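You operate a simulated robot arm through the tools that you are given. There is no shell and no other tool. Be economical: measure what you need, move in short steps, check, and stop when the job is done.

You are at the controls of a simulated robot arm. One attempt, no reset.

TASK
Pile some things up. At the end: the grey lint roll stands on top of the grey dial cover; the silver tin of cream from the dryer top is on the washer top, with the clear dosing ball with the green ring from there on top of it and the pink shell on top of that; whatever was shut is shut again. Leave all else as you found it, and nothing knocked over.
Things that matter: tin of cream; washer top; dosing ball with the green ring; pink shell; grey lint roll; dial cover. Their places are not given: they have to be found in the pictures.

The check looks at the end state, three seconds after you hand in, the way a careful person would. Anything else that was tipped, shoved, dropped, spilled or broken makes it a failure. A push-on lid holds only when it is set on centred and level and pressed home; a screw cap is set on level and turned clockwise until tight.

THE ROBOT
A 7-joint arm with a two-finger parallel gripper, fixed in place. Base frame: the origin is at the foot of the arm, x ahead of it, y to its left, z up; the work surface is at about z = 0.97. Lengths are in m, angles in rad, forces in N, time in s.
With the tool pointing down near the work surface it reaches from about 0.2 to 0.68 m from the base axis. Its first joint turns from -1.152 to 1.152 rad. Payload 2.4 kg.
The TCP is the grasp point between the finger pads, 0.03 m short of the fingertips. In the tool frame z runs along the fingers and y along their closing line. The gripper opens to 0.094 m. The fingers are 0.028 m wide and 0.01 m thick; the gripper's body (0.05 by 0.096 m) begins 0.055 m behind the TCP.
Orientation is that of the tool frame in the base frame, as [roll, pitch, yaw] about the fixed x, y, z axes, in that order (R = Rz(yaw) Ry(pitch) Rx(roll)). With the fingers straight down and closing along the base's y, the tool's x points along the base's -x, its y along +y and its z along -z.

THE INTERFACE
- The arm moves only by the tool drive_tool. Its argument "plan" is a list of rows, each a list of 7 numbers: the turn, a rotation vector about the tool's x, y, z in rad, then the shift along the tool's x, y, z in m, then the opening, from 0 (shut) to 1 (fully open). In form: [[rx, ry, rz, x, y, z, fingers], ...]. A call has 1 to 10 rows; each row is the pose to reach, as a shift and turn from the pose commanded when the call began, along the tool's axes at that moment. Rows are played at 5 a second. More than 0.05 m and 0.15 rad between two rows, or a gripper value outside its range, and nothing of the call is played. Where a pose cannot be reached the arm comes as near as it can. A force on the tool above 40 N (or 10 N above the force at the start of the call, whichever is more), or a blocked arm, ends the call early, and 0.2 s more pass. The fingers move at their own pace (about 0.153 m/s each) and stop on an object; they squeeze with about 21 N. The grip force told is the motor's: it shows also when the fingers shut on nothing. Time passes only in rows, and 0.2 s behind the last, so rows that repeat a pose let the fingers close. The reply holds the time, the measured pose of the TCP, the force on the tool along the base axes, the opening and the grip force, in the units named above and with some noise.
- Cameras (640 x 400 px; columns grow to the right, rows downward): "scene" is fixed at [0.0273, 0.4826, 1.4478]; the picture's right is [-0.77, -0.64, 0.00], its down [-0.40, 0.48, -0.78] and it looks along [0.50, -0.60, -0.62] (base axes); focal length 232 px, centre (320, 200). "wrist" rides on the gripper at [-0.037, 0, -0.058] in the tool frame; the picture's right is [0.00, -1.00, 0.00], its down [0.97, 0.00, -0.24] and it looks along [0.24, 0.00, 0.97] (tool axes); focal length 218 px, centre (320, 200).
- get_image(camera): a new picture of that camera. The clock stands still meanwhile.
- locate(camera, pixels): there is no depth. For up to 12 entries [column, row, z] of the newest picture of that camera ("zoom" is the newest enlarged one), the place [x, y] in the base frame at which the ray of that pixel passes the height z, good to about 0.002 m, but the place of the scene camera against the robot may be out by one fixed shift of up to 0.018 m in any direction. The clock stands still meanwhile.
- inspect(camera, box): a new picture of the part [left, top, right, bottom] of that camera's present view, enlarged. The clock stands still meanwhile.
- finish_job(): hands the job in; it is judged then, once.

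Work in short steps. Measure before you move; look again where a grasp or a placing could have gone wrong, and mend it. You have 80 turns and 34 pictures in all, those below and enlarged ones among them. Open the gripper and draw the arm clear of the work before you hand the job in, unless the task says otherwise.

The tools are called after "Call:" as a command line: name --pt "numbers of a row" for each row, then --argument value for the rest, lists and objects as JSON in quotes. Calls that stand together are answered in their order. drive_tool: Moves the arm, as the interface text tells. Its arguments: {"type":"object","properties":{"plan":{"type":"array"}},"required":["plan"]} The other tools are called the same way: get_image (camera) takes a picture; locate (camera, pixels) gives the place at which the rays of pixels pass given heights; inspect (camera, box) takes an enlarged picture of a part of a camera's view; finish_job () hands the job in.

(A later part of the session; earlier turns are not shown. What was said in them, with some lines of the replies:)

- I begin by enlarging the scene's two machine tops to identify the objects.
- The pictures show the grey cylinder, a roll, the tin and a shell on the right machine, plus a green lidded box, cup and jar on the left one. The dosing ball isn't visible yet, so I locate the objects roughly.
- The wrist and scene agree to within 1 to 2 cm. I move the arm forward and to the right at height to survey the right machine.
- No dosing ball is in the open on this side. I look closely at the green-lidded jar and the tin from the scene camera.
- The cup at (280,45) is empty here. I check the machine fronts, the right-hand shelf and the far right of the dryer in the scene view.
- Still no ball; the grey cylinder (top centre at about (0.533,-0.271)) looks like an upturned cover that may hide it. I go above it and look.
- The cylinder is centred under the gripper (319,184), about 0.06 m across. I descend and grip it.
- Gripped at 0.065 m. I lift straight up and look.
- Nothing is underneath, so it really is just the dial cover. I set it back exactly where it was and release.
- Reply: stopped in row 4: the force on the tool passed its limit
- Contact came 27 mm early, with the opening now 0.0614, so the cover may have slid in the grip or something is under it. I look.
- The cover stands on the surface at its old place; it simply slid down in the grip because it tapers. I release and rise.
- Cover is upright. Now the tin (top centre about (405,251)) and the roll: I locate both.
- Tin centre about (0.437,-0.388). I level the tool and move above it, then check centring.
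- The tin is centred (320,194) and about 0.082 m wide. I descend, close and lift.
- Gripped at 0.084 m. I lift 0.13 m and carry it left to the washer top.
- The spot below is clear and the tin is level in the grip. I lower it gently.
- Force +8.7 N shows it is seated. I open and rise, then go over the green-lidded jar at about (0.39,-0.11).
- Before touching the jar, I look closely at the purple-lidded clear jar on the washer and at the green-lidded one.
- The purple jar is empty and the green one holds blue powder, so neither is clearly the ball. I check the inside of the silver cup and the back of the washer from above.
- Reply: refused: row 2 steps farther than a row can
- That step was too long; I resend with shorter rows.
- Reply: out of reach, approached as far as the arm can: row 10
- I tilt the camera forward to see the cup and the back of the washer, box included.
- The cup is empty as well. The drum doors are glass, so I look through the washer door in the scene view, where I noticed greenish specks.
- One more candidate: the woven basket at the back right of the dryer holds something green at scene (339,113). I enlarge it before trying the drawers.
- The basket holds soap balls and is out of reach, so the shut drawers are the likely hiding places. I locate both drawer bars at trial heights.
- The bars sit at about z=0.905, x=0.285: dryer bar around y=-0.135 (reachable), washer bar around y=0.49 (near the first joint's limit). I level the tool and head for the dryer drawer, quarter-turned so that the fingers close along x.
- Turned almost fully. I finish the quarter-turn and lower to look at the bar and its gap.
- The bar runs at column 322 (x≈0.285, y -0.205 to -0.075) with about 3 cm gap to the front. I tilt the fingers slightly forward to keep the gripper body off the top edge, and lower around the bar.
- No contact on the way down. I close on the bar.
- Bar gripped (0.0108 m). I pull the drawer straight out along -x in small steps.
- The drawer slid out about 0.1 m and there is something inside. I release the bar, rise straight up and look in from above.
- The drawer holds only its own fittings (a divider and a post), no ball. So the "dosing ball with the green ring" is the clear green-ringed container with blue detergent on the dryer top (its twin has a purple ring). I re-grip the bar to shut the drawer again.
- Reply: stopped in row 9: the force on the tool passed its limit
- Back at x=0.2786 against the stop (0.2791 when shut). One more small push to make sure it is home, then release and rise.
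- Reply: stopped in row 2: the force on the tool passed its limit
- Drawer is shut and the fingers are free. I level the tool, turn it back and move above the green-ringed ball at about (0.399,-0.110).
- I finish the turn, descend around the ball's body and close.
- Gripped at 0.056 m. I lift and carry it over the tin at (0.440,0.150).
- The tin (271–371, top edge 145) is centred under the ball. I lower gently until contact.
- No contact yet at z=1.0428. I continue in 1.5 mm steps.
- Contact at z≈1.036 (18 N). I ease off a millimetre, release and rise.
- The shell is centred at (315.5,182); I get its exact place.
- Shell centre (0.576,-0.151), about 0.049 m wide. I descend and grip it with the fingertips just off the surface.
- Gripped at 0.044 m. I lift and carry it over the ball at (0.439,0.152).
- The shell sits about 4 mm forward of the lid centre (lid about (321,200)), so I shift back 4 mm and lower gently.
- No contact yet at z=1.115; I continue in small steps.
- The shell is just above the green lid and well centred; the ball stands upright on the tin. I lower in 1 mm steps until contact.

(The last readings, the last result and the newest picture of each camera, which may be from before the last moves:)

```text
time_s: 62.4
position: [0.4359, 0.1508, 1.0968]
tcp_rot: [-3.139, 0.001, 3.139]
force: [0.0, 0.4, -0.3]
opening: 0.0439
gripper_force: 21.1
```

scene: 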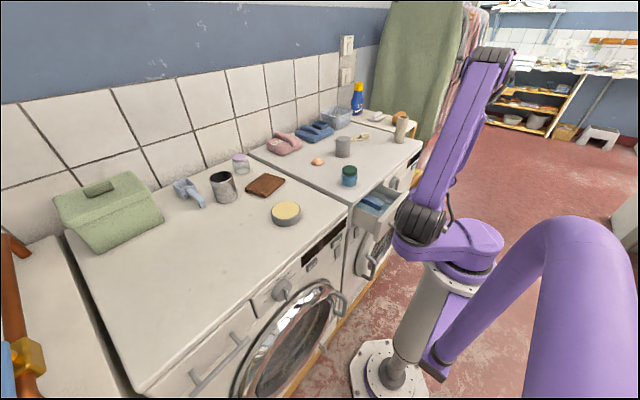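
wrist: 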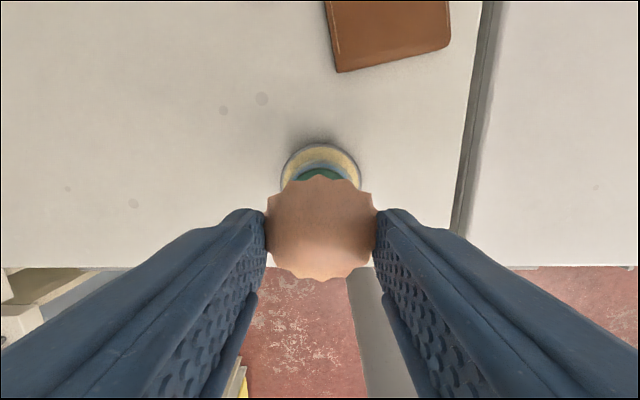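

Call:
drive_tool --pt "0 0 0 0 0 0.001 0.35" --pt "0 0 0 0 0 0.002 0.35" --pt "0 0 0 0 0 0.003 0.35" --pt "0 0 0 0 0 0.003 0.35"

```text
time_s: 63.4
position: [0.4352, 0.1518, 1.0944]
tcp_rot: [3.141, 0.005, 3.14]
force: [0.3, 0.3, 11.9]
opening: 0.0438
gripper_force: 20.8
```

Contact (12 N). I ease slightly, open evenly, and rise.

Call:
drive_tool --pt "0 0 0 0 0 -0.001 0.35" --pt "0 0 0 0 0 -0.001 0.5" --pt "0 0 0 0 0 -0.001 0.7" --pt "0 0 0 0 0 -0.001 0.9" --pt "0 0 0 0 0 -0.001 1" --pt "0 0 0 0 0 -0.04 1" --pt "0 0 0 0 0 -0.08 1" --pt "0 0 0 0 0 -0.12 1"

```text
time_s: 65.2
position: [0.4352, 0.1518, 1.2151]
tcp_rot: [-3.14, 0.001, 3.139]
force: [0.3, 0.9, 0.5]
opening: 0.0941
gripper_force: 0.0
```

The stack is done. Now the roll at about (0.417,-0.55): I swing over at height, turning the tool to face radially and tilting outward a little for reach, then look.

Call:
drive_tool --pt "0 0 0.092 0.005 -0.048 0 1" --pt "0 0 0.184 0.01 -0.096 0 1" --pt "0 0 0.276 0.015 -0.144 0 1" --pt "0 0 0.368 0.02 -0.192 0 1" --pt "0 0 0.46 0.025 -0.24 0 1" --pt "0 0 0.552 0.03 -0.288 0 1" --pt "0 0 0.644 0.035 -0.336 0 1" --pt "0 0 0.736 0.04 -0.384 0 1" --pt "0 0 0.828 0.045 -0.432 0 1" --pt "0 0 0.92 0.05 -0.48 0 1"

Call:
drive_tool --pt "0 0 0 -0.022 -0.028 0 1" --pt "0 -0.1 0 -0.043 -0.055 0 1" --pt "0 -0.2 0 -0.064 -0.082 0 1" --pt "0 -0.2 0 -0.085 -0.1077 0 1"

Call:
get_image --camera "wrist"

```text
time_s: 67.4
position: [0.3811, -0.329, 1.2151]
tcp_rot: [3.14, 0.001, 2.218]
force: [-0.8, -0.2, 0.2]
opening: 0.0938
gripper_force: 0.1
```

```text
time_s: 68.4
position: [0.3483, -0.46, 1.2146]
tcp_rot: [3.139, 0.206, 2.22]
force: [0.4, -0.1, -0.1]
opening: 0.0941
gripper_force: 0.2
```

```text
3 pictures are left
```

wrist: 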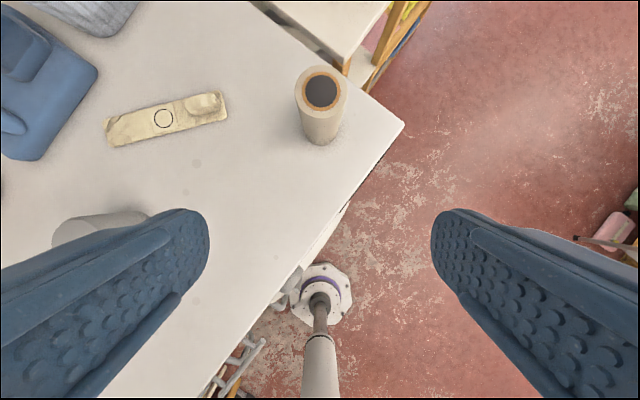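

The roll's top is at (321,91), base bottom edge at (320,145). I locate it at trial heights.

Call:
locate --camera "wrist" --pixels '[[321, 91, 1.06], [321, 91, 1.08], [321, 91, 1.1], [320, 145, 0.97], [302, 130, 0.97], [340, 130, 0.97], [295, 91, 1.08], [348, 91, 1.08]]'

```text
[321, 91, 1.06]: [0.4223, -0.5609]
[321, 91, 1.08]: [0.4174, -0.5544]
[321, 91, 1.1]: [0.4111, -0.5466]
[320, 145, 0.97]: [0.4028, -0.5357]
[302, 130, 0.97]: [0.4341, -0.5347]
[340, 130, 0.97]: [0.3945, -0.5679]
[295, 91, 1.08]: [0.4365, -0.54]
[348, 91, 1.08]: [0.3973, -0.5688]
```

Roll: centre about (0.4175,-0.555), radius 0.025, top z≈1.08. I descend short of it with more outward tilt, then approach radially with the fingers straddling it.

Call:
drive_tool --pt "0 -0.07 0 0.0082 0 0.0392 1" --pt "0 -0.14 0 0.0174 0 0.0832 1" --pt "0 -0.14 0 0.0266 -0.001 0.1273 1" --pt "0 -0.14 0 0.0347 -0.0015 0.166 1" --pt "0 -0.14 0 -0.0045 -0.0015 0.1742 1"

```text
time_s: 69.6
position: [0.3723, -0.493, 1.0447]
tcp_rot: [3.141, 0.341, 2.219]
force: [-0.3, 0.6, 0.0]
opening: 0.0939
gripper_force: 0.0
```

On track at r=0.618. I move the last 77 mm outward along the radius.

Call:
drive_tool --pt "0 0 0 -0.0377 -0.0005 0.0134 1" --pt "0 0 0 -0.0726 -0.001 0.0257 1" --pt "0 0 0 -0.0726 -0.001 0.0257 1"

```text
time_s: 70.4
position: [0.4171, -0.5558, 1.0457]
tcp_rot: [3.139, 0.341, 2.218]
force: [0.0, -0.5, 0.2]
opening: 0.0941
gripper_force: 0.0
```

Reached the roll's axis without contact. I close and lift it a little.

Call:
drive_tool --pt "0 0 0 0 0 0 0.4" --pt "0 0 0 0 0 0 0.4" --pt "0 0 0 0 0 0 0.4" --pt "0 0 0 0 0 0 0.4" --pt "0 0 0 -0.0033 0 -0.0094 0.4" --pt "0 0 0 -0.0067 0 -0.0188 0.4"

```text
time_s: 71.8
position: [0.4171, -0.5566, 1.0649]
tcp_rot: [3.14, 0.343, 2.219]
force: [-0.1, -0.2, -1.0]
opening: 0.0489
gripper_force: 20.9
```

The roll is held (0.049 m) and lifted. I bring it inward while rising so it clears the cover.

Call:
drive_tool --pt "0 0 0 0.0152 0 -0.0319 0.4" --pt "0 0 0 0.0304 0 -0.0638 0.4" --pt "0 0 0 0.0456 0 -0.0957 0.4" --pt "0 0 0 0.0608 0 -0.1276 0.4"

```text
time_s: 72.8
position: [0.3581, -0.4768, 1.165]
tcp_rot: [3.14, 0.342, 2.218]
force: [0.3, -0.7, -1.1]
opening: 0.0492
gripper_force: 20.2
```

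I swing it around the base to above the cover at (0.5385,-0.2725), keeping the tilt constant so the roll stays upright.

Call:
drive_tool --pt "-0.0253 0 -0.0713 0.0085 0.0445 -0.003 0.4" --pt "-0.0506 0 -0.1426 0.017 0.089 -0.006 0.4" --pt "-0.0759 0 -0.2139 0.0255 0.1335 -0.009 0.4" --pt "-0.1012 0 -0.2852 0.034 0.178 -0.012 0.4" --pt "-0.1265 0 -0.3565 0.0426 0.2226 -0.0151 0.4" --pt "-0.1518 0 -0.4278 0.0511 0.2671 -0.0181 0.4" --pt "-0.1518 0 -0.4278 0.0511 0.2671 -0.0181 0.4"

Call:
inspect --camera "scene" --box '[305, 95, 385, 170]'

```text
time_s: 74.4
position: [0.537, -0.2712, 1.166]
tcp_rot: [-3.141, 0.342, 2.675]
force: [0.4, 0.2, -0.9]
opening: 0.0487
gripper_force: 21.1
```

```text
5.33 times, centred on (345, 132) of scene
```

zoom: 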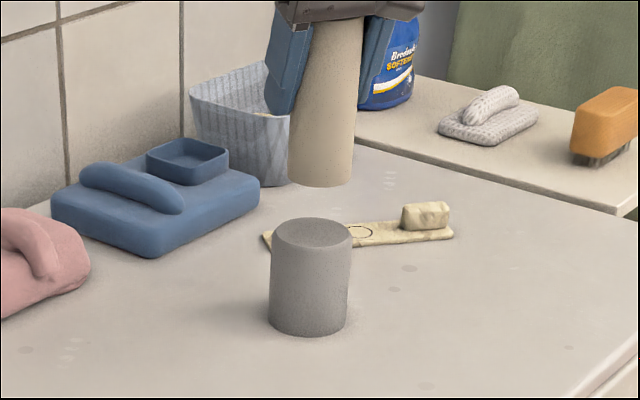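

The roll hangs upright, and projecting it down puts its base at about (316,235) against the cover top at (312,234): some 2 mm off at most. I lower gently.

Call:
drive_tool --pt "0 0 0 0.0087 0 0.0288 0.4" --pt "0 0 0 0.012 0 0.0382 0.4" --pt "0 0 0 0.0134 0 0.042 0.4" --pt "0 0 0 0.0144 0 0.0448 0.4" --pt "0 0 0 0.015 0 0.0467 0.4" --pt "0 0 0 0.0157 0 0.0485 0.4"

```text
time_s: 75.8
position: [0.5397, -0.2722, 1.116]
tcp_rot: [3.141, 0.347, 2.671]
force: [2.0, -0.7, 18.2]
opening: 0.0496
gripper_force: 21.1
```

Contact (18 N) at z=1.116. I ease up a millimetre, open, and back out along the tool axis.

Call:
drive_tool --pt "0 0 0 -0.0003 0 -0.0009 0.4" --pt "0 0 0 -0.0003 0 -0.0009 0.6" --pt "0 0 0 -0.0003 0 -0.0009 0.8" --pt "0 0 0 -0.0003 0 -0.0009 1" --pt "0 0 0 -0.0003 0 -0.0009 1" --pt "0 0 0 -0.0003 0 -0.03 1" --pt "0 0 0 -0.0003 0 -0.07 1" --pt "0 0 0 0.03 0 -0.1 1" --pt "0 0 0 0.06 0 -0.13 1"

```text
time_s: 77.8
position: [0.4477, -0.2251, 1.217]
tcp_rot: [3.141, 0.342, 2.674]
force: [-0.3, -0.4, -0.5]
opening: 0.094
gripper_force: 0.1
```

I draw the arm back clear and check the whole scene.

Call:
drive_tool --pt "0 0.1 0 0.03 0 -0.01 1" --pt "0 0.2 0 0.06 0 -0.02 1" --pt "0 0.3 0 0.08 0 -0.04 1"

Call:
inspect --camera "scene" --box '[225, 95, 435, 225]'

```text
time_s: 78.6
position: [0.3682, -0.1868, 1.2276]
tcp_rot: [3.141, 0.039, 2.673]
force: [-0.5, 0.4, 0.1]
opening: 0.0938
gripper_force: 0.1
```

```text
3.05 times, centred on (330, 160) of scene
```

zoom: 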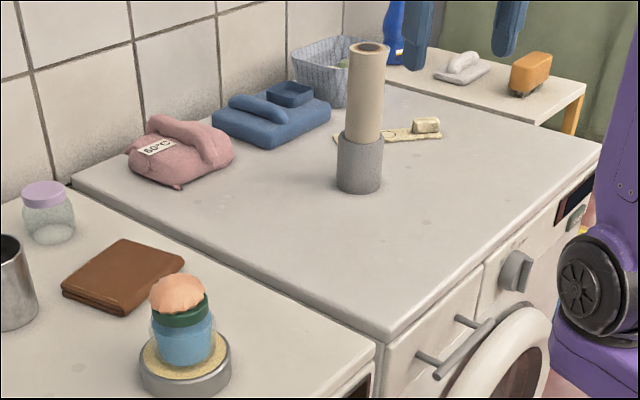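

Both piles stand upright: tin, green-ringed ball and shell at (185,335), and the roll on the cover at (362,120). The drawer is flush and the arm is clear, so I hand in.

Call:
finish_job

```text
The job is handed in.
```

I handed the job in with both piles standing in the last picture, but I am not certain that what I used as the dosing ball is the right object. The lint roll is on the dial cover. On the washer top, the tin carries the green-ringed container, with the pink shell on top of that.

- **Dosing ball:** I never saw anything that was plainly a ball. I took the clear container with the green lid and blue contents on the dryer top to be it.
- **Where I looked:** I opened the dryer drawer about 10 cm and found only its own fittings. I did not see behind that part. I did not try the washer drawer, which is at the edge of the arm's reach.
- **Other handling:** I pushed the drawer back in to its stop. I also lifted the dial cover to look under it and set it back within a few millimetres of its place.
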